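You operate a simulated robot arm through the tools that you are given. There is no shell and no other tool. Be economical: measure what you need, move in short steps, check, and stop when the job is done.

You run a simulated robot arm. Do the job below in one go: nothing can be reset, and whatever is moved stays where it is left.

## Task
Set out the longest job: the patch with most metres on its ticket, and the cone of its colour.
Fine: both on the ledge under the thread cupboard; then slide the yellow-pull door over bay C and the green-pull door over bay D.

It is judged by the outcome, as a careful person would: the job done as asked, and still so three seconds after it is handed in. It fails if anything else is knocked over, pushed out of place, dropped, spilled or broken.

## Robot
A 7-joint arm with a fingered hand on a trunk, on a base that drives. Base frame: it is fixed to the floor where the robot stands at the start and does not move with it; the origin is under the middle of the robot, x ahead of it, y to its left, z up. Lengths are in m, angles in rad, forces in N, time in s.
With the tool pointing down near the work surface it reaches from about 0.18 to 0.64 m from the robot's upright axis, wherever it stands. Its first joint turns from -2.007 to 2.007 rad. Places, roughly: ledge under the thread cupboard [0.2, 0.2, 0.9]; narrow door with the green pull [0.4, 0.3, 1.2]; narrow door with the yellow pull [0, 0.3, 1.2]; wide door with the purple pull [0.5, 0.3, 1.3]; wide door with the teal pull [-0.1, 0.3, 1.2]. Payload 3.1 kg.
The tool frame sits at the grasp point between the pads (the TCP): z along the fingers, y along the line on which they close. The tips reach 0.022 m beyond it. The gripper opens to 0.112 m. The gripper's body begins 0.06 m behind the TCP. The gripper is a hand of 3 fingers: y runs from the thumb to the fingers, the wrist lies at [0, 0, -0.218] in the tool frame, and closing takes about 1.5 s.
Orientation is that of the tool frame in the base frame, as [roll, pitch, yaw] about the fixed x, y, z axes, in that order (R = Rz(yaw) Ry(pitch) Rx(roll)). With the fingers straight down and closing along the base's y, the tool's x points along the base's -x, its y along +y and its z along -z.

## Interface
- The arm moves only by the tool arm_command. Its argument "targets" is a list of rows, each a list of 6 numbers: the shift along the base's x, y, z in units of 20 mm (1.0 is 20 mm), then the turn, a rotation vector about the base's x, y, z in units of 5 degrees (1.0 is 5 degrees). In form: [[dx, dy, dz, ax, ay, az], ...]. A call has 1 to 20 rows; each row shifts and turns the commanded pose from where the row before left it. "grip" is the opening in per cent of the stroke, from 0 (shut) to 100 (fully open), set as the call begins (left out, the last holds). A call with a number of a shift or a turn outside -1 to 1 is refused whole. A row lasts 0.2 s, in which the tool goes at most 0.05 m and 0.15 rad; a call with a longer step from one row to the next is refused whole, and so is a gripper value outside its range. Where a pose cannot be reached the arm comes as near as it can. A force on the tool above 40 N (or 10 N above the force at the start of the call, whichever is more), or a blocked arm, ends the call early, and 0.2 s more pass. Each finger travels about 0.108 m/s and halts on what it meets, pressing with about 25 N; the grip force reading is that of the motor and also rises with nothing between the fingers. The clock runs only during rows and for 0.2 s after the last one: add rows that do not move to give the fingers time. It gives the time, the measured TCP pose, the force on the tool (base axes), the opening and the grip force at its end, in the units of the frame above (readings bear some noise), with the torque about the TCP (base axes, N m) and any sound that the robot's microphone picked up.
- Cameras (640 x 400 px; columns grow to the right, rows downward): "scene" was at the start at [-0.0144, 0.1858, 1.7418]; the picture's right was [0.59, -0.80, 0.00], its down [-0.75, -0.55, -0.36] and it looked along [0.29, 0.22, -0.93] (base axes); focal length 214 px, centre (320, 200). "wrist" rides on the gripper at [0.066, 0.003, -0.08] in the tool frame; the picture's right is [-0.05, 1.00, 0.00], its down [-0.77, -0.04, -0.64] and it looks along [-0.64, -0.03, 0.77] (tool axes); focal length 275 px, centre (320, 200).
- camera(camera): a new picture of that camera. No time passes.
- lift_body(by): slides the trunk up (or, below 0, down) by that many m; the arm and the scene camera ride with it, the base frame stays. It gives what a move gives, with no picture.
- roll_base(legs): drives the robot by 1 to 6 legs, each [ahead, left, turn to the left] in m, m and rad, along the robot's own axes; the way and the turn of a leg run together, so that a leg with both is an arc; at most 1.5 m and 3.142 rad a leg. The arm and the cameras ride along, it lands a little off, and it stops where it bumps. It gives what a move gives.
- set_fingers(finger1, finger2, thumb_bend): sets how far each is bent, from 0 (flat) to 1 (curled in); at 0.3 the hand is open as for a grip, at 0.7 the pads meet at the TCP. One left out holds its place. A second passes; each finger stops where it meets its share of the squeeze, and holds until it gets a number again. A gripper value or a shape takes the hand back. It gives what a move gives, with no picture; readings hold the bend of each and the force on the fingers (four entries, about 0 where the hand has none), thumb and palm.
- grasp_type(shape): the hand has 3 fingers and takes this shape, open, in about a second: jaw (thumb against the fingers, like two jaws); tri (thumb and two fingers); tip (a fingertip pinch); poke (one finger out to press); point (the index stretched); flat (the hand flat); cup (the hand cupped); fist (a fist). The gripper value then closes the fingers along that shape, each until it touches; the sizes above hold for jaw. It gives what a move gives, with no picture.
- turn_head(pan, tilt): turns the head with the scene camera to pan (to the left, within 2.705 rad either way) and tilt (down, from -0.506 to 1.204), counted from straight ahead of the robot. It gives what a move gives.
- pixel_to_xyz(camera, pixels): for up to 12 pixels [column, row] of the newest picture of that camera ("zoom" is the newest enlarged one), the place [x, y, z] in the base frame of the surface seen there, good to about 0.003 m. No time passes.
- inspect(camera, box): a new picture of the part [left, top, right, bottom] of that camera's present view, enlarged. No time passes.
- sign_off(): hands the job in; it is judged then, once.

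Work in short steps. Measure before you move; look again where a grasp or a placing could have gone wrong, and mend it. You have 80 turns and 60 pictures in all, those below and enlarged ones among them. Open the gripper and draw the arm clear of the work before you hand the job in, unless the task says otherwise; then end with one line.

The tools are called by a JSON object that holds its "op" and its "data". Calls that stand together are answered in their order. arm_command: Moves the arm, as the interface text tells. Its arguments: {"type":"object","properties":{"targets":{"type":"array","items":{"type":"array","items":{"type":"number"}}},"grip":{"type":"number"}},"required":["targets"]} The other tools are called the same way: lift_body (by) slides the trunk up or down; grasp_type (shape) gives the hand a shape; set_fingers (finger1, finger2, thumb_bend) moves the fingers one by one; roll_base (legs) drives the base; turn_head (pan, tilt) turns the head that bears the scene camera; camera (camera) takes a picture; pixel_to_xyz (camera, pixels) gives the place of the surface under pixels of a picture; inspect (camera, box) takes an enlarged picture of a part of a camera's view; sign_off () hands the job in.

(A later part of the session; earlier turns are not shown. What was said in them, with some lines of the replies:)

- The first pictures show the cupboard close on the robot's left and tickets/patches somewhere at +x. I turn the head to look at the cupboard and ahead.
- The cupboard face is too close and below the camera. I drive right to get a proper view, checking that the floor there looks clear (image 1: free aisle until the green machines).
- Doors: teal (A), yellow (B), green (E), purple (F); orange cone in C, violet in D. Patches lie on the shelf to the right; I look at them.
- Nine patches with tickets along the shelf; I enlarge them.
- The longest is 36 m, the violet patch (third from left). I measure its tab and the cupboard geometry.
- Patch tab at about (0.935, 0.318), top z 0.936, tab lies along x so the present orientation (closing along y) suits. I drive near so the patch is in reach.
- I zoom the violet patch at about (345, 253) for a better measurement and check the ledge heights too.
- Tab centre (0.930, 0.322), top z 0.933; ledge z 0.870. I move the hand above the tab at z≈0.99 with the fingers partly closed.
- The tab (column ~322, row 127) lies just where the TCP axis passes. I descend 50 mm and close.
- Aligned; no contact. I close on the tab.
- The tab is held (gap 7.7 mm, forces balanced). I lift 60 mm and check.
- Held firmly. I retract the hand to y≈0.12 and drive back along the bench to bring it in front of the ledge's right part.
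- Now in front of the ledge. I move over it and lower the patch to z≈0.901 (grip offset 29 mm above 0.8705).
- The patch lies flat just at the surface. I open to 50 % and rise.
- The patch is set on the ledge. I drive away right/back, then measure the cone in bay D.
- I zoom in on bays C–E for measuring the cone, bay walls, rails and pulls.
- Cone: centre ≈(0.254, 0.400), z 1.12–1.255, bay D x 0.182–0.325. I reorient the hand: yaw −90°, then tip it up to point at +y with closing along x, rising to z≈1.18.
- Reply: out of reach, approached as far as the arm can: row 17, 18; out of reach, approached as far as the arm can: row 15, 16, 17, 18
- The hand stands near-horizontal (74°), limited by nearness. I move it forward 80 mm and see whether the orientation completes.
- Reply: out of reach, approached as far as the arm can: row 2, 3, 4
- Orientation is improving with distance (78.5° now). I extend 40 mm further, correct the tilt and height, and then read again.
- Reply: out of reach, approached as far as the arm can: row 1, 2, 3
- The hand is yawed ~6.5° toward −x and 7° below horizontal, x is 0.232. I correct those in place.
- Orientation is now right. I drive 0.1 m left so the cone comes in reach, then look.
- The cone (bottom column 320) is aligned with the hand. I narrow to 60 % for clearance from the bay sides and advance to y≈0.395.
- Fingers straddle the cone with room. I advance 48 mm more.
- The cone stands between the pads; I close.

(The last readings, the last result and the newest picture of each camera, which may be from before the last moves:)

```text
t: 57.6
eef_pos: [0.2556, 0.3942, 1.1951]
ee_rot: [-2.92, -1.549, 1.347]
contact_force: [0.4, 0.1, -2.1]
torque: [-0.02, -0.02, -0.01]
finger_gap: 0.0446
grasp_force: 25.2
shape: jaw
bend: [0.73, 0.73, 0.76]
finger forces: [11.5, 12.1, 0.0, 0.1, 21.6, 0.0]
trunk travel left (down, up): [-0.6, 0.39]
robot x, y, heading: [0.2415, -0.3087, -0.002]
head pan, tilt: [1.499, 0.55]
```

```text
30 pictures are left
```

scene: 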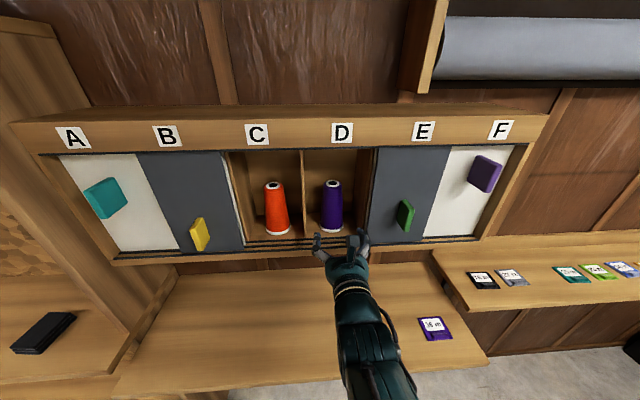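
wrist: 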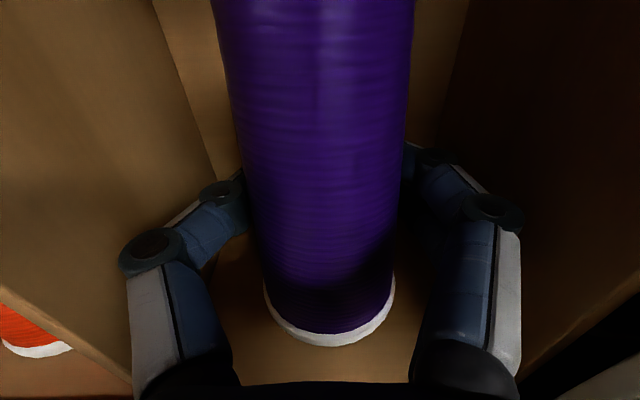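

Gripped and lifted (weight ~2 N). I draw it out: arm back 90 mm, then base right 0.11 m.

{"op": "arm_command", "data": {"targets": [[0, -0.5, 0, 0, 0, 0], [0, -0.5, 0, 0, 0, 0], [0, -0.5, 0, 0, 0, 0], [0, -0.5, 0, 0, 0, 0], [0, -0.5, 0, 0, 0, 0], [0, -0.5, 0, 0, 0, 0], [0, -0.5, 0, 0, 0, 0], [0, -0.5, 0, 0, 0, 0], [0, -0.5, 0, 0, 0, 0], [0, 0, 0, 0, 0, 0]]}}

{"op": "roll_base", "data": {"legs": [[0, -0.1, 0]]}}

{"op": "camera", "data": {"camera": "scene"}}

```text
t: 59.9
eef_pos: [0.2566, 0.3051, 1.1952]
ee_rot: [-2.925, -1.548, 1.352]
contact_force: [-0.3, -0.5, -0.5]
torque: [-0.02, 0.0, 0.02]
finger_gap: 0.0447
grasp_force: 24.5
shape: jaw
bend: [0.73, 0.73, 0.76]
finger forces: [11.2, 12.0, 0.0, 0.1, 21.3, 0.0]
trunk travel left (down, up): [-0.6, 0.39]
robot x, y, heading: [0.2433, -0.3159, -0.0]
head pan, tilt: [1.499, 0.55]
```

```text
t: 61.0
eef_pos: [0.2546, 0.2035, 1.1965]
ee_rot: [-2.897, -1.548, 1.324]
contact_force: [-0.8, -0.4, -1.8]
torque: [-0.02, -0.01, -0.01]
finger_gap: 0.0444
grasp_force: 25.0
shape: jaw
bend: [0.73, 0.73, 0.76]
finger forces: [11.3, 12.0, 0.1, 0.0, 21.3, 0.1]
trunk travel left (down, up): [-0.6, 0.39]
robot x, y, heading: [0.2438, -0.4077, -0.005]
head pan, tilt: [1.499, 0.55]
```

```text
29 pictures are left
```

scene: 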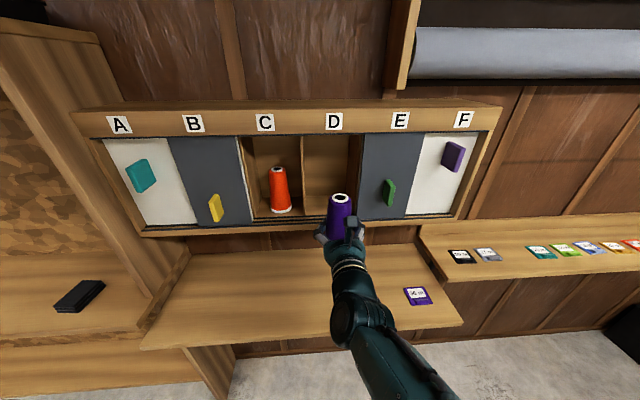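

Out clear. Before lowering I check how low the forearm runs compared with the ledge.

{"op": "pixel_to_xyz", "data": {"camera": "scene", "pixels": [[338, 240], [346, 268], [345, 300], [355, 325], [345, 345], [390, 345], [400, 380], [440, 390], [340, 200]]}}

{"op": "lift_body", "data": {"by": -0.1}}

{"op": "camera", "data": {"camera": "scene"}}

```text
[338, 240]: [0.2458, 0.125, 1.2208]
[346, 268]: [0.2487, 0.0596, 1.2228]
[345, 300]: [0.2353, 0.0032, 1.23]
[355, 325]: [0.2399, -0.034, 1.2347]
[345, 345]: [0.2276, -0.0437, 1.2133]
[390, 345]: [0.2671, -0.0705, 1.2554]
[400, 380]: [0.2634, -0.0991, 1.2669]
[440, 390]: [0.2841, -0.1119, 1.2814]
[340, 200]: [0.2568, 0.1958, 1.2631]
```

```text
t: 62.3
eef_pos: [0.2565, 0.2053, 1.0963]
ee_rot: [-2.91, -1.547, 1.334]
contact_force: [-0.1, -0.5, -1.3]
torque: [-0.03, -0.01, 0.03]
finger_gap: 0.0444
grasp_force: 25.4
shape: jaw
bend: [0.73, 0.73, 0.76]
finger forces: [11.2, 12.0, 0.0, 0.0, 21.2, 0.0]
trunk travel left (down, up): [-0.5, 0.49]
robot x, y, heading: [0.2427, -0.4116, -0.002]
head pan, tilt: [1.499, 0.55]
```

```text
28 pictures are left
```

scene: 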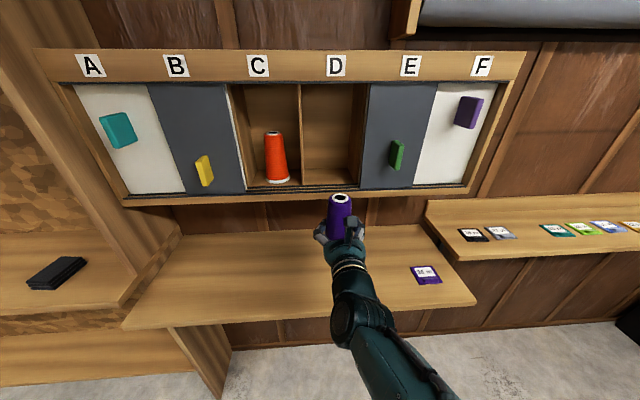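

The forearm runs level with the hand and outside the ledge. I lower 0.15 more, then check.

{"op": "lift_body", "data": {"by": -0.15}}

{"op": "camera", "data": {"camera": "wrist"}}

```text
t: 64.1
eef_pos: [0.2551, 0.2054, 0.9451]
ee_rot: [-2.907, -1.548, 1.335]
contact_force: [-0.1, -0.1, -2.1]
torque: [-0.02, -0.02, -0.01]
finger_gap: 0.0442
grasp_force: 24.8
shape: jaw
bend: [0.73, 0.73, 0.76]
finger forces: [11.2, 11.9, 0.0, 0.1, 21.1, 0.0]
trunk travel left (down, up): [-0.35, 0.64]
robot x, y, heading: [0.2387, -0.4064, 0.004]
head pan, tilt: [1.499, 0.55]
```

```text
27 pictures are left
```

wrist: 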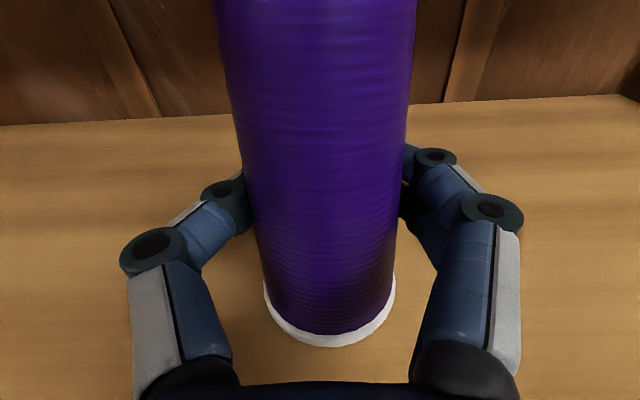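

Cone base is ~14 mm above the ledge. I lower gently with the arm, watching force.

{"op": "arm_command", "data": {"targets": [[0, 0.3, -0.2, 0, 0, 0], [0, 0.3, -0.2, 0, 0, 0], [0, 0, -0.15, 0, 0, 0], [0, 0, -0.08, 0, 0, 0], [0, 0, 0, 0, 0, 0]]}}

```text
t: 65.3
eef_pos: [0.2567, 0.2173, 0.9325]
ee_rot: [-2.91, -1.547, 1.337]
contact_force: [-0.1, 0.4, -0.6]
torque: [-0.02, 0.0, 0.05]
finger_gap: 0.0438
grasp_force: 25.6
shape: jaw
bend: [0.73, 0.73, 0.76]
finger forces: [11.1, 11.8, 0.0, 0.1, 21.0, 0.0]
trunk travel left (down, up): [-0.35, 0.64]
robot x, y, heading: [0.2419, -0.4104, -0.002]
head pan, tilt: [1.499, 0.55]
```

Force suggests touching or near. I lower another 2 mm and read the force.

{"op": "arm_command", "data": {"targets": [[0, 0, -0.05, 0, 0, 0], [0, 0, -0.05, 0, 0, 0], [0, 0, 0, 0, 0, 0]]}}

{"op": "inspect", "data": {"camera": "wrist", "box": [220, 270, 440, 390]}}

```text
t: 66.1
eef_pos: [0.2564, 0.2174, 0.931]
ee_rot: [-2.909, -1.55, 1.335]
contact_force: [-0.2, -0.3, -1.1]
torque: [-0.01, 0.03, 0.04]
finger_gap: 0.0439
grasp_force: 25.5
shape: jaw
bend: [0.73, 0.73, 0.76]
finger forces: [11.2, 11.6, 0.0, 0.0, 21.1, 0.1]
trunk travel left (down, up): [-0.35, 0.64]
robot x, y, heading: [0.241, -0.4106, 0.003]
head pan, tilt: [1.499, 0.55]
```

```text
2.91 times, centred on (330, 330) of wrist
```

zoom: 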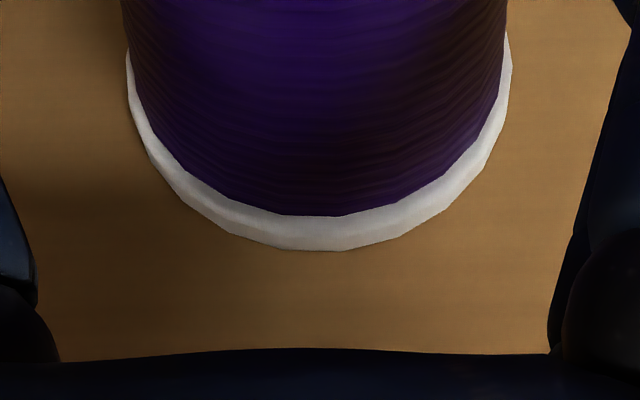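

The view looks near contact; I measure flange edge versus ledge.

{"op": "pixel_to_xyz", "data": {"camera": "zoom", "pixels": [[310, 245], [310, 255], [310, 228], [310, 265], [250, 240], [370, 242], [310, 300]]}}

{"op": "arm_command", "data": {"targets": [[0, 0, -0.05, 0, 0, 0], [0, 0, -0.05, 0, 0, 0], [0, 0, 0, 0, 0, 0]]}}

```text
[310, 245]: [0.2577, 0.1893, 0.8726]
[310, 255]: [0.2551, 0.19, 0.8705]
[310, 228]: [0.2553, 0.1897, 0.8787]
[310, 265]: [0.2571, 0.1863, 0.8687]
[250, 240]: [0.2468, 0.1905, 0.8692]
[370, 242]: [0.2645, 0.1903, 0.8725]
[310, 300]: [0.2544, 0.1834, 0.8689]
```

```text
t: 66.9
eef_pos: [0.2559, 0.2162, 0.9299]
ee_rot: [-2.865, -1.55, 1.29]
contact_force: [1.0, 3.5, 6.7]
torque: [0.02, -0.02, 0.05]
finger_gap: 0.0436
grasp_force: 25.5
shape: jaw
bend: [0.73, 0.73, 0.76]
finger forces: [12.2, 12.4, 0.0, 0.0, 21.8, 0.0]
trunk travel left (down, up): [-0.35, 0.64]
robot x, y, heading: [0.2414, -0.4085, -0.002]
head pan, tilt: [1.499, 0.55]
```

Contact (+6.7 N): the cone stands. I open slowly to 60 % and let it settle.

{"op": "arm_command", "data": {"targets": [[0, 0, 0.04, 0, 0, 0], [0, 0, 0, 0, 0, 0], [0, 0, 0, 0, 0, 0], [0, 0, 0, 0, 0, 0]], "grip": 65}}

{"op": "camera", "data": {"camera": "wrist"}}

```text
t: 67.9
eef_pos: [0.2555, 0.2166, 0.9301]
ee_rot: [-2.908, -1.548, 1.334]
contact_force: [0.2, -1.0, 0.6]
torque: [0.01, 0.02, 0.0]
finger_gap: 0.0724
grasp_force: 0.1
shape: jaw
bend: [0.7, 0.7, 0.67]
finger forces: [0.1, 0.0, 0.0, 0.1, 0.0, 0.1]
trunk travel left (down, up): [-0.35, 0.64]
robot x, y, heading: [0.2385, -0.4084, -0.002]
head pan, tilt: [1.499, 0.55]
```

```text
25 pictures are left
```

wrist: 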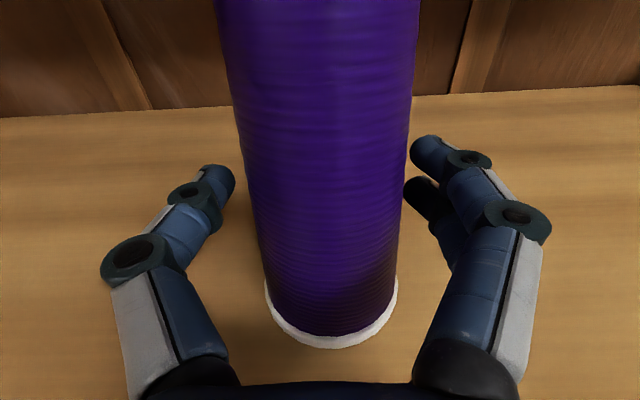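

The cone stands free between the open fingers. I back the base out 0.16 m, then raise the trunk.

{"op": "roll_base", "data": {"legs": [[0, -0.16, 0]]}}

{"op": "lift_body", "data": {"by": 0.3}}

{"op": "camera", "data": {"camera": "scene"}}

```text
t: 69.3
eef_pos: [0.2541, 0.0559, 0.9303]
ee_rot: [-2.903, -1.549, 1.331]
contact_force: [0.7, 0.8, 0.9]
torque: [0.04, -0.02, 0.0]
finger_gap: 0.0726
grasp_force: 0.1
shape: jaw
bend: [0.7, 0.7, 0.67]
finger forces: [0.0, 0.0, 0.0, 0.0, 0.0, 0.0]
trunk travel left (down, up): [-0.35, 0.64]
robot x, y, heading: [0.2416, -0.5689, -0.001]
head pan, tilt: [1.499, 0.55]
```

```text
t: 72.3
eef_pos: [0.2535, 0.0561, 1.2314]
ee_rot: [-2.905, -1.549, 1.333]
contact_force: [0.3, -0.5, -0.5]
torque: [-0.02, 0.01, 0.06]
finger_gap: 0.0727
grasp_force: 0.0
shape: jaw
bend: [0.7, 0.7, 0.67]
finger forces: [0.0, 0.0, 0.0, 0.1, 0.0, 0.0]
trunk travel left (down, up): [-0.65, 0.34]
robot x, y, heading: [0.2414, -0.5719, -0.002]
head pan, tilt: [1.499, 0.55]
```

```text
24 pictures are left
```

scene: 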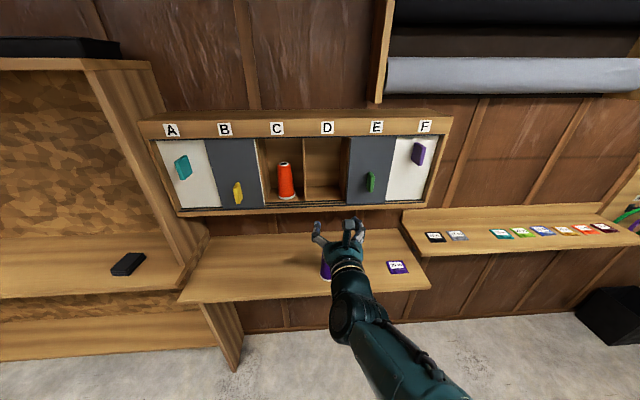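

Cone and patch stand on the ledge. I zoom on the cupboard to measure the doors and pulls.

{"op": "inspect", "data": {"camera": "scene", "box": [145, 105, 305, 205]}}

{"op": "pixel_to_xyz", "data": {"camera": "zoom", "pixels": [[373, 300], [373, 400], [358, 350], [388, 350], [375, 360], [260, 250], [440, 250], [455, 250], [466, 250], [640, 250], [300, 400], [375, 310]]}}

{"op": "inspect", "data": {"camera": "scene", "box": [295, 112, 455, 212]}}

{"op": "pixel_to_xyz", "data": {"camera": "zoom", "pixels": [[305, 250], [305, 310], [293, 280], [312, 280], [303, 285], [195, 200], [210, 200], [385, 200], [400, 200], [185, 200], [40, 250], [305, 240]]}}

```text
4.00 times, centred on (225, 155) of scene
```

zoom: 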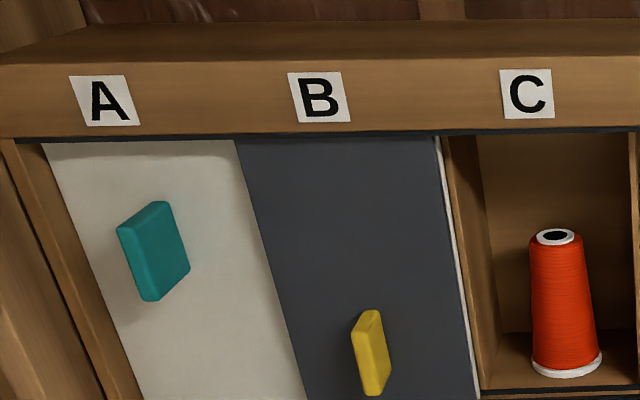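

```text
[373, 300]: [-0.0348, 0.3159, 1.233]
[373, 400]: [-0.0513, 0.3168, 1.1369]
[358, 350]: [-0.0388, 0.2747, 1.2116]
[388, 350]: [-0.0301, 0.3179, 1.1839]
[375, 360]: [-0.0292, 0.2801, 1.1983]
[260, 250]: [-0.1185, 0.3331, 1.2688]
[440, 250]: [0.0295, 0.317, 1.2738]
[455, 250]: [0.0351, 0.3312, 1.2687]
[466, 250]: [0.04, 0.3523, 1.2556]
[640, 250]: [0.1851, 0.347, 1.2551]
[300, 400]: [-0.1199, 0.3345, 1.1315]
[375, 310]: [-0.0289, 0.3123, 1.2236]
```

```text
4.00 times, centred on (375, 162) of scene
```

zoom: 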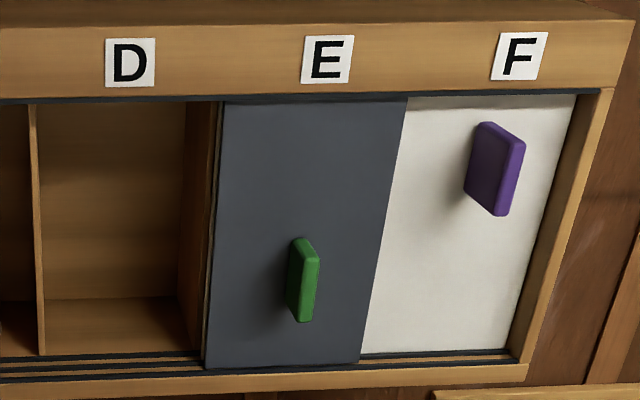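

```text
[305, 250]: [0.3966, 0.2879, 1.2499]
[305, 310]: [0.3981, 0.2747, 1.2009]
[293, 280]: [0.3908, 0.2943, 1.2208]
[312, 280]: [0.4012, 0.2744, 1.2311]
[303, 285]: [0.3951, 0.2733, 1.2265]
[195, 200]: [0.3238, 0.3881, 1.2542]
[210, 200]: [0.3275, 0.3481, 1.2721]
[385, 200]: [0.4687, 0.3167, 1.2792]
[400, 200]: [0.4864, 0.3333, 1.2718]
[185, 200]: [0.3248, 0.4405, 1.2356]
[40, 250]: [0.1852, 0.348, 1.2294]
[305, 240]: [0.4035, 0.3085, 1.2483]
```

Yellow pull: x≈−0.034, y 0.275–0.315, z ≈1.20; green pull: x≈0.397, z≈1.225. Both doors are on the front track, shift ≈0.147 m each. I drive so the hand faces the yellow pull.

{"op": "roll_base", "data": {"legs": [[-0.288, 0, 0], [0, 0.15, 0]]}}

{"op": "camera", "data": {"camera": "wrist"}}

{"op": "camera", "data": {"camera": "scene"}}

```text
t: 75.3
eef_pos: [-0.0445, 0.2078, 1.2296]
ee_rot: [-2.918, -1.546, 1.355]
contact_force: [-0.5, -0.4, 0.1]
torque: [0.0, 0.02, 0.01]
finger_gap: 0.0725
grasp_force: 0.0
shape: jaw
bend: [0.7, 0.7, 0.67]
finger forces: [0.1, 0.0, 0.0, 0.0, 0.1, 0.0]
trunk travel left (down, up): [-0.65, 0.34]
robot x, y, heading: [-0.0495, -0.421, 0.009]
head pan, tilt: [1.499, 0.55]
```

```text
21 pictures are left
```

wrist: 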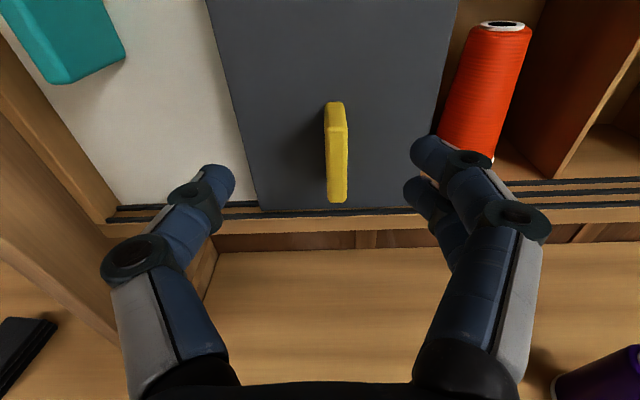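

```text
20 pictures are left
```

scene: 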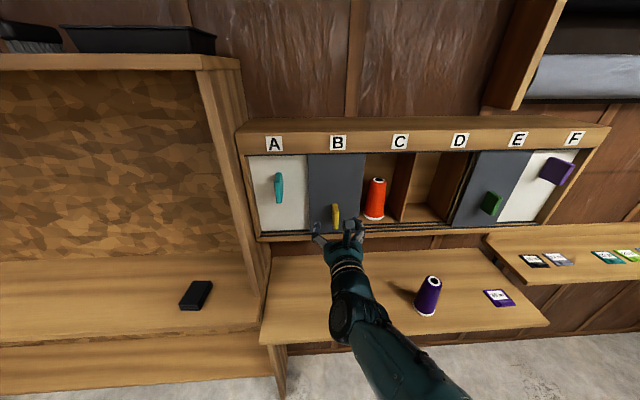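

The pull shows at (337, 150) in the wrist view, a bit right. I measure it there.

{"op": "pixel_to_xyz", "data": {"camera": "wrist", "pixels": [[337, 130], [337, 165], [338, 195], [328, 160], [346, 160], [337, 106], [250, 200], [430, 100], [442, 60]]}}

```text
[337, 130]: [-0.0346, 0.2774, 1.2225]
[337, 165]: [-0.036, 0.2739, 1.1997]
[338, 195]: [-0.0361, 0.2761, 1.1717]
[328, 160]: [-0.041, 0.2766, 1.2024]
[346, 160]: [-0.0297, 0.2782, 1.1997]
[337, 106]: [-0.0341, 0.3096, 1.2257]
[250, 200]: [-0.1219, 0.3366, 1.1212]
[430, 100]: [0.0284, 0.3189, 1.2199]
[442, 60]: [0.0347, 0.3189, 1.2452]
```

Pull centre (−0.035, z 1.198). I align and advance to y 0.287, then close.

{"op": "arm_command", "data": {"targets": [[0.23, 0, -0.8, 0, 0, 0], [0.23, 0, -0.78, 0, 0, 0], [0, 0.66, 0, 0, 0, 0], [0, 0.66, 0, 0, 0, 0], [0, 0.66, 0, 0, 0, 0], [0, 0.66, 0, 0, 0, 0], [0, 0.66, 0, 0, 0, 0], [0, 0.66, 0, 0, 0, 0], [0, 0, 0, 0, 0, 0]]}}

{"op": "camera", "data": {"camera": "wrist"}}

```text
t: 77.3
eef_pos: [-0.0351, 0.2844, 1.1978]
ee_rot: [-2.912, -1.55, 1.348]
contact_force: [1.0, -0.2, 0.4]
torque: [0.0, -0.05, 0.0]
finger_gap: 0.0727
grasp_force: 0.1
shape: jaw
bend: [0.7, 0.7, 0.67]
finger forces: [0.0, 0.1, 0.1, 0.0, 0.1, 0.0]
trunk travel left (down, up): [-0.65, 0.34]
robot x, y, heading: [-0.0522, -0.4197, 0.009]
head pan, tilt: [1.499, 0.55]
```

```text
19 pictures are left
```

wrist: 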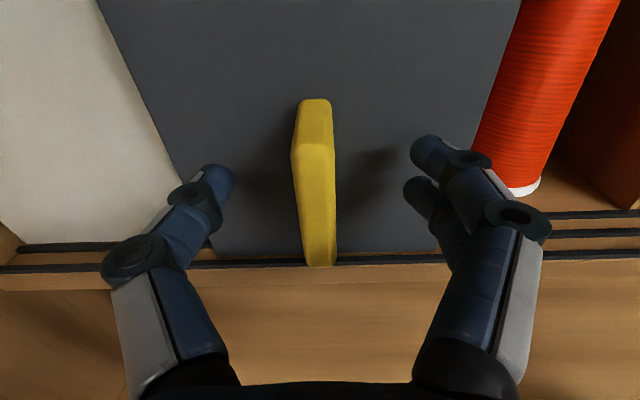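

Straddling the pull without contact. I close and then slide 40 mm in +x as a test.

{"op": "arm_command", "data": {"targets": [[0, 0, 0, 0, 0, 0], [0, 0, 0, 0, 0, 0], [0, 0, 0, 0, 0, 0], [0, 0, 0, 0, 0, 0], [0, 0, 0, 0, 0, 0], [0, 0, 0, 0, 0, 0], [0, 0, 0, 0, 0, 0]], "grip": 0}}

{"op": "arm_command", "data": {"targets": [[0.2, 0, 0, 0, 0, 0], [0.4, 0, 0, 0, 0, 0], [0.5, 0, 0, 0, 0, 0], [0.5, 0, 0, 0, 0, 0], [0.4, 0, 0, 0, 0, 0], [0, 0, 0, 0, 0, 0]]}}

{"op": "camera", "data": {"camera": "scene"}}

```text
t: 78.9
eef_pos: [-0.0344, 0.2848, 1.197]
ee_rot: [-2.91, -1.547, 1.346]
contact_force: [-0.7, 2.1, 1.4]
torque: [0.02, 0.05, -0.02]
finger_gap: 0.0084
grasp_force: 24.5
shape: jaw
bend: [0.71, 0.71, 0.7]
finger forces: [11.1, 11.1, 0.0, 0.1, 22.4, 0.0]
trunk travel left (down, up): [-0.65, 0.34]
robot x, y, heading: [-0.0512, -0.4209, 0.009]
head pan, tilt: [1.499, 0.55]
```

```text
t: 80.3
eef_pos: [0.0045, 0.2844, 1.1988]
ee_rot: [-2.921, -1.547, 1.359]
contact_force: [-0.4, -4.4, -2.5]
torque: [-0.01, -0.02, -0.01]
finger_gap: 0.0087
grasp_force: 25.0
shape: jaw
bend: [0.71, 0.71, 0.7]
finger forces: [11.9, 12.0, 0.0, 0.0, 24.2, 0.0]
trunk travel left (down, up): [-0.65, 0.34]
robot x, y, heading: [-0.0539, -0.4199, 0.013]
head pan, tilt: [1.499, 0.55]
```

```text
18 pictures are left
```

scene: 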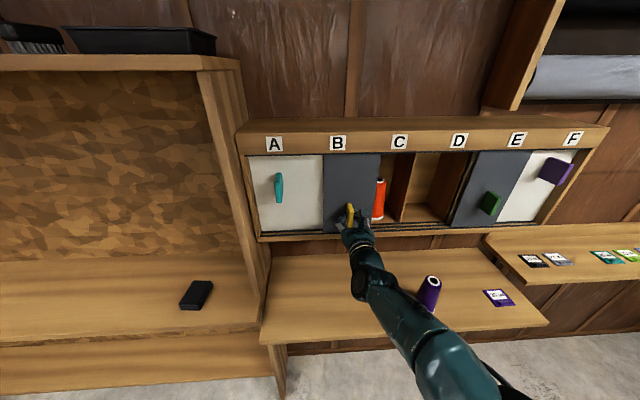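

The door slides well and the teal door stays. I continue 106 mm to x≈0.110.

{"op": "arm_command", "data": {"targets": [[0.3, 0, 0, 0, 0, 0], [0.5, 0, 0, 0, 0, 0], [0.5, 0, 0, 0, 0, 0], [0.5, 0, 0, 0, 0, 0], [0.5, 0, 0, 0, 0, 0], [0.5, 0, 0, 0, 0, 0], [0.5, 0, 0, 0, 0, 0], [0.5, 0, 0, 0, 0, 0], [0.5, 0, 0, 0, 0, 0], [0.5, 0, 0, 0, 0, 0], [0.5, 0, 0, 0, 0, 0], [0, 0, 0, 0, 0, 0]]}}

{"op": "inspect", "data": {"camera": "scene", "box": [320, 110, 480, 240]}}

```text
t: 82.9
eef_pos: [0.1092, 0.2851, 1.1971]
ee_rot: [-2.903, -1.547, 1.339]
contact_force: [-1.3, -3.5, -9.7]
torque: [-0.13, 0.0, -0.03]
finger_gap: 0.0089
grasp_force: 25.2
shape: jaw
bend: [0.72, 0.72, 0.7]
finger forces: [12.1, 12.1, 0.0, 0.1, 24.4, 0.0]
trunk travel left (down, up): [-0.65, 0.34]
robot x, y, heading: [-0.054, -0.4205, 0.004]
head pan, tilt: [1.499, 0.55]
```

```text
3.08 times, centred on (400, 175) of scene
```

zoom: 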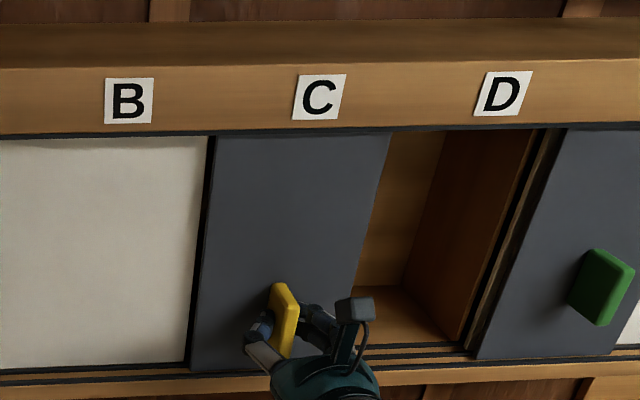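

Door over C. I measure its edges.

{"op": "pixel_to_xyz", "data": {"camera": "zoom", "pixels": [[222, 200], [214, 200], [205, 250], [212, 250], [370, 200], [364, 250], [198, 200], [280, 300]]}}

{"op": "arm_command", "data": {"targets": [[0, 0, 0, 0, 0, 0], [0, 0, 0, 0, 0, 0], [0, 0, 0, 0, 0, 0], [0, 0, 0, 0, 0, 0]], "grip": 65}}

```text
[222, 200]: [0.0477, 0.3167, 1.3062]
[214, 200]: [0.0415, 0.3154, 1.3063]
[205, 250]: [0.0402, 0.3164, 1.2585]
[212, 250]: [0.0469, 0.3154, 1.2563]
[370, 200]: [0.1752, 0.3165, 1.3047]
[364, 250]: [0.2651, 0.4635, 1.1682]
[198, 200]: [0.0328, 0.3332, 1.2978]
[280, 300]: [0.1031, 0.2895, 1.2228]
```

```text
t: 83.9
eef_pos: [0.11, 0.2832, 1.2004]
ee_rot: [-2.899, -1.547, 1.335]
contact_force: [-0.5, -0.3, 0.2]
torque: [-0.01, 0.01, 0.03]
finger_gap: 0.0725
grasp_force: 0.1
shape: jaw
bend: [0.7, 0.7, 0.67]
finger forces: [0.0, 0.0, 0.0, 0.0, 0.1, 0.0]
trunk travel left (down, up): [-0.65, 0.34]
robot x, y, heading: [-0.0517, -0.4204, 0.005]
head pan, tilt: [1.499, 0.55]
```

Yellow door spans x 0.038–0.18, over bay C. I withdraw by the base and drive to face the green pull.

{"op": "roll_base", "data": {"legs": [[0, -0.09, 0], [0.288, 0, 0]]}}

{"op": "camera", "data": {"camera": "wrist"}}

{"op": "camera", "data": {"camera": "scene"}}

```text
t: 86.6
eef_pos: [0.3927, 0.1973, 1.1987]
ee_rot: [-2.874, -1.548, 1.312]
contact_force: [0.4, 0.3, -0.3]
torque: [0.0, -0.01, -0.01]
finger_gap: 0.0725
grasp_force: 0.0
shape: jaw
bend: [0.7, 0.7, 0.67]
finger forces: [0.1, 0.0, 0.0, 0.1, 0.0, 0.0]
trunk travel left (down, up): [-0.65, 0.34]
robot x, y, heading: [0.2324, -0.5074, 0.014]
head pan, tilt: [1.499, 0.55]
```

```text
16 pictures are left
```

wrist: 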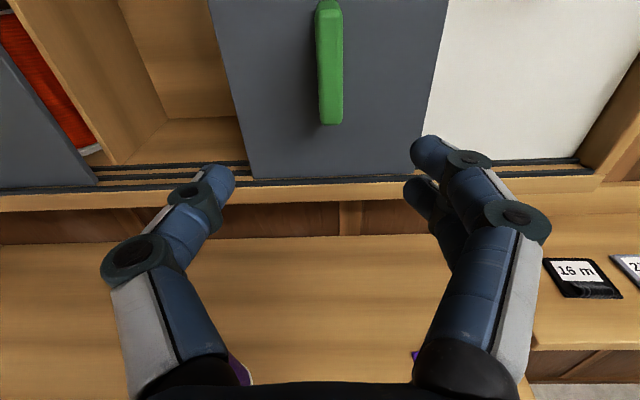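

```text
15 pictures are left
```

scene: 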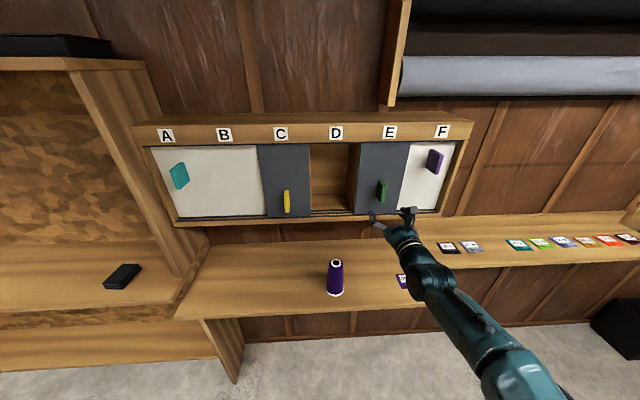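

I measure the green pull from the wrist view at (330, 65).

{"op": "pixel_to_xyz", "data": {"camera": "wrist", "pixels": [[329, 40], [330, 80], [331, 115], [318, 70], [342, 70], [240, 150], [430, 80], [85, 150]]}}

```text
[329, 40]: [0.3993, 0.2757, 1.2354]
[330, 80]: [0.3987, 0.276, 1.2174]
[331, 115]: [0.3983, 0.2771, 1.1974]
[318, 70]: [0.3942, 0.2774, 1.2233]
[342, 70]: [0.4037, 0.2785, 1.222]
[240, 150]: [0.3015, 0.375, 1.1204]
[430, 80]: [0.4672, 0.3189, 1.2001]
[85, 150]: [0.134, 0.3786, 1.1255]
```

Pull centre (0.399, z 1.222). I raise and shift the hand, and bring it forward with the base.

{"op": "arm_command", "data": {"targets": [[0.15, 0, 0.6, 0, 0, 0], [0.15, 0, 0.6, 0, 0, 0], [0, 0, 0, 0, 0, 0]]}}

{"op": "roll_base", "data": {"legs": [[0, 0.06, 0]]}}

{"op": "camera", "data": {"camera": "wrist"}}

```text
t: 87.4
eef_pos: [0.3968, 0.1983, 1.223]
ee_rot: [-2.904, -1.548, 1.344]
contact_force: [1.4, -0.1, 0.4]
torque: [0.01, 0.02, 0.0]
finger_gap: 0.0724
grasp_force: 0.0
shape: jaw
bend: [0.7, 0.7, 0.67]
finger forces: [0.1, 0.0, 0.0, 0.1, 0.0, 0.0]
trunk travel left (down, up): [-0.65, 0.34]
robot x, y, heading: [0.235, -0.506, 0.009]
head pan, tilt: [1.499, 0.55]
```

```text
t: 88.3
eef_pos: [0.3985, 0.259, 1.2213]
ee_rot: [-2.915, -1.547, 1.354]
contact_force: [0.1, 1.6, -0.6]
torque: [0.01, 0.01, -0.02]
finger_gap: 0.0724
grasp_force: 0.0
shape: jaw
bend: [0.7, 0.7, 0.67]
finger forces: [0.0, 0.1, 0.1, 0.0, 0.0, 0.1]
trunk travel left (down, up): [-0.65, 0.34]
robot x, y, heading: [0.2331, -0.4497, 0.008]
head pan, tilt: [1.499, 0.55]
```

```text
14 pictures are left
```

wrist: 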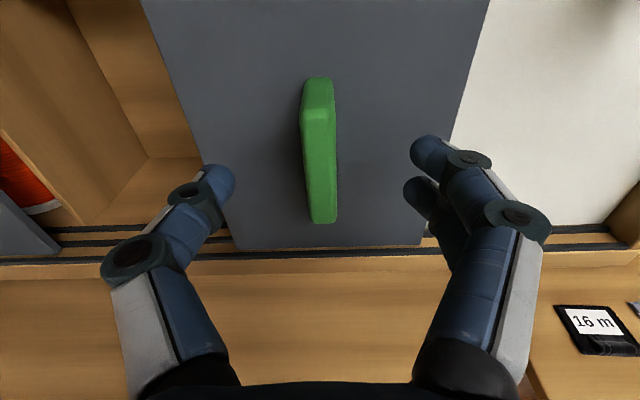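

Aligned. I advance 26 mm with the arm and close on the pull.

{"op": "arm_command", "data": {"targets": [[0, 0.45, 0, 0, 0, 0], [0, 0.45, 0, 0, 0, 0], [0, 0.4, 0, 0, 0, 0], [0, 0, 0, 0, 0, 0]]}}

{"op": "arm_command", "data": {"targets": [[0, 0, 0, 0, 0, 0], [0, 0, 0, 0, 0, 0], [0, 0, 0, 0, 0, 0], [0, 0, 0, 0, 0, 0], [0, 0, 0, 0, 0, 0], [0, 0, 0, 0, 0, 0], [0, 0, 0, 0, 0, 0]], "grip": 0}}

{"op": "arm_command", "data": {"targets": [[-0.2, 0, 0, 0, 0, 0], [-0.4, 0, 0, 0, 0, 0], [-0.5, 0, 0, 0, 0, 0], [-0.5, 0, 0, 0, 0, 0], [-0.5, 0, 0, 0, 0, 0], [-0.5, 0, 0, 0, 0, 0], [-0.5, 0, 0, 0, 0, 0], [-0.5, 0, 0, 0, 0, 0], [-0.5, 0, 0, 0, 0, 0], [-0.5, 0, 0, 0, 0, 0], [-0.5, 0, 0, 0, 0, 0], [-0.5, 0, 0, 0, 0, 0], [-0.5, 0, 0, 0, 0, 0], [0, 0, 0, 0, 0, 0]]}}

{"op": "camera", "data": {"camera": "scene"}}

```text
t: 89.3
eef_pos: [0.3993, 0.2829, 1.2209]
ee_rot: [-2.906, -1.549, 1.344]
contact_force: [0.5, 0.8, 0.1]
torque: [0.02, -0.04, -0.03]
finger_gap: 0.0724
grasp_force: 0.2
shape: jaw
bend: [0.7, 0.7, 0.67]
finger forces: [0.0, 0.0, 0.0, 0.0, 0.1, 0.0]
trunk travel left (down, up): [-0.65, 0.34]
robot x, y, heading: [0.232, -0.4494, 0.011]
head pan, tilt: [1.499, 0.55]
```

```text
t: 91.0
eef_pos: [0.3995, 0.2848, 1.221]
ee_rot: [-2.906, -1.549, 1.344]
contact_force: [-0.5, 1.9, 0.2]
torque: [-0.01, -0.01, -0.02]
finger_gap: 0.0088
grasp_force: 25.5
shape: jaw
bend: [0.71, 0.71, 0.7]
finger forces: [11.0, 11.1, 0.1, 0.1, 22.2, 0.0]
trunk travel left (down, up): [-0.65, 0.34]
robot x, y, heading: [0.2316, -0.4482, 0.013]
head pan, tilt: [1.499, 0.55]
```

```text
t: 94.0
eef_pos: [0.2758, 0.2845, 1.222]
ee_rot: [-2.931, -1.544, 1.369]
contact_force: [-0.1, -1.7, -8.9]
torque: [-0.12, -0.01, -0.06]
finger_gap: 0.0085
grasp_force: 24.6
shape: jaw
bend: [0.72, 0.71, 0.7]
finger forces: [11.9, 12.0, 0.0, 0.0, 23.7, 0.1]
trunk travel left (down, up): [-0.65, 0.34]
robot x, y, heading: [0.2299, -0.4478, 0.011]
head pan, tilt: [1.499, 0.55]
```

```text
13 pictures are left
```

scene: 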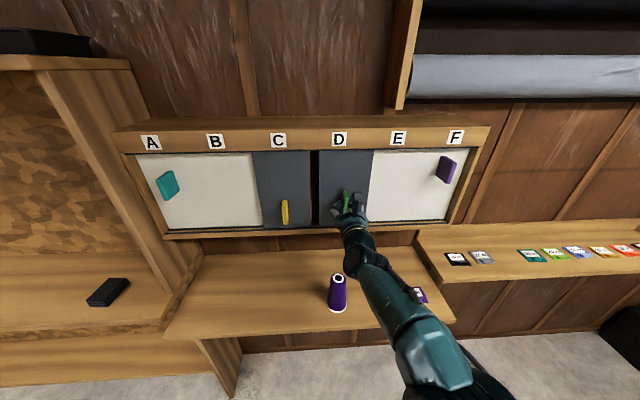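

A gap of ~20 mm remains beside the green door. I slide another 21 mm.

{"op": "arm_command", "data": {"targets": [[-0.35, 0, 0, 0, 0, 0], [-0.35, 0, 0, 0, 0, 0], [-0.35, 0, 0, 0, 0, 0], [0, 0, 0, 0, 0, 0]]}}

{"op": "inspect", "data": {"camera": "scene", "box": [240, 120, 400, 240]}}

```text
t: 95.0
eef_pos: [0.2551, 0.2842, 1.2225]
ee_rot: [-2.935, -1.547, 1.372]
contact_force: [-1.6, -0.1, -10.1]
torque: [-0.15, -0.01, -0.01]
finger_gap: 0.0085
grasp_force: 24.9
shape: jaw
bend: [0.71, 0.71, 0.7]
finger forces: [11.3, 11.4, 0.0, 0.1, 23.7, 0.0]
trunk travel left (down, up): [-0.65, 0.34]
robot x, y, heading: [0.235, -0.4544, 0.011]
head pan, tilt: [1.499, 0.55]
```

```text
3.33 times, centred on (320, 180) of scene
```

zoom: 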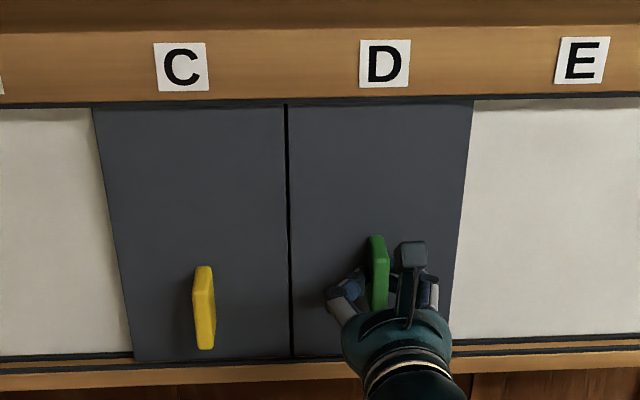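

Both doors nearly meet (dark line ~3 mm). I measure the edges against the bay walls (0.04, 0.182, 0.325).

{"op": "pixel_to_xyz", "data": {"camera": "zoom", "pixels": [[106, 150], [112, 200], [282, 200], [292, 200], [296, 200], [466, 150], [462, 200], [468, 150], [474, 150], [100, 150]]}}

```text
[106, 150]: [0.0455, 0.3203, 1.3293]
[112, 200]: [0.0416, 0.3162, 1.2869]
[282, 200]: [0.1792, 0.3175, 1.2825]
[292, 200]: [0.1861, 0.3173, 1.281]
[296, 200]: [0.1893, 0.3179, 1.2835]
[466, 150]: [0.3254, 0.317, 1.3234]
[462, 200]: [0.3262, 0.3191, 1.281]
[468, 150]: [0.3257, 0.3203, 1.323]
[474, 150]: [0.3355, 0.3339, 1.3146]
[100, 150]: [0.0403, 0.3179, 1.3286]
```

Yellow spans 0.039–0.181, green 0.185–0.327: each over its bay. I release and back away.

{"op": "arm_command", "data": {"targets": [[0, 0, 0, 0, 0, 0], [0, 0, 0, 0, 0, 0], [0, 0, 0, 0, 0, 0], [0, 0, 0, 0, 0, 0]], "grip": 70}}

{"op": "roll_base", "data": {"legs": [[0, -0.25, 0]]}}

{"op": "arm_command", "data": {"targets": [[0, 0, 0, 0, 0, 0], [0, 0, 0, 0, 0, 0]], "grip": 100}}

{"op": "camera", "data": {"camera": "scene"}}

```text
t: 96.0
eef_pos: [0.2555, 0.2823, 1.223]
ee_rot: [-2.904, -1.548, 1.339]
contact_force: [0.1, -0.4, -0.8]
torque: [-0.02, 0.01, 0.0]
finger_gap: 0.0782
grasp_force: 0.1
shape: jaw
bend: [0.67, 0.67, 0.64]
finger forces: [0.0, 0.1, 0.0, 0.0, 0.0, 0.1]
trunk travel left (down, up): [-0.65, 0.34]
robot x, y, heading: [0.2317, -0.4489, 0.008]
head pan, tilt: [1.499, 0.55]
```

```text
t: 97.8
eef_pos: [0.2593, 0.026, 1.2245]
ee_rot: [-2.899, -1.547, 1.333]
contact_force: [-0.5, -0.9, -0.2]
torque: [-0.02, -0.02, 0.05]
finger_gap: 0.0781
grasp_force: 0.1
shape: jaw
bend: [0.67, 0.67, 0.64]
finger forces: [0.0, 0.0, 0.0, 0.1, 0.0, 0.0]
trunk travel left (down, up): [-0.65, 0.34]
robot x, y, heading: [0.2327, -0.7046, 0.01]
head pan, tilt: [1.499, 0.55]
```

```text
t: 98.4
eef_pos: [0.2594, 0.0255, 1.2243]
ee_rot: [-2.906, -1.548, 1.34]
contact_force: [-0.6, -0.4, 0.1]
torque: [0.04, 0.0, 0.0]
finger_gap: 0.1121
grasp_force: 0.0
shape: jaw
bend: [0.3, 0.3, 0.3]
finger forces: [0.1, 0.0, 0.1, 0.0, 0.0, 0.0]
trunk travel left (down, up): [-0.65, 0.34]
robot x, y, heading: [0.2334, -0.7034, 0.01]
head pan, tilt: [1.499, 0.55]
```

```text
11 pictures are left
```

scene: 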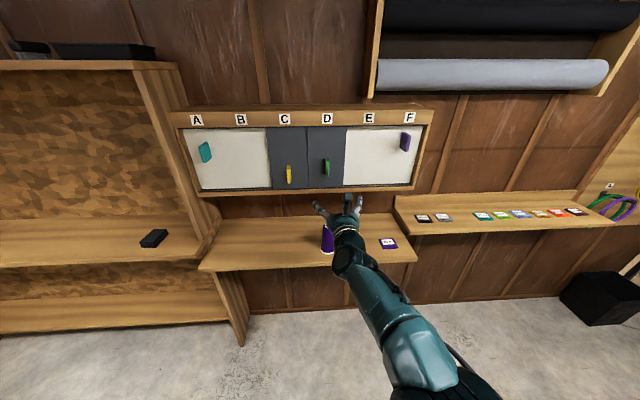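

Cone and patch stand on the ledge, doors are over C and D, and the hand is open and clear. I hand in.

{"op": "sign_off", "data": {}}

```text
The job is handed in.
```

The violet 36 m patch and the violet cone are on the ledge, with the yellow-pull door over bay C and the green-pull door over bay D; the job is handed in.
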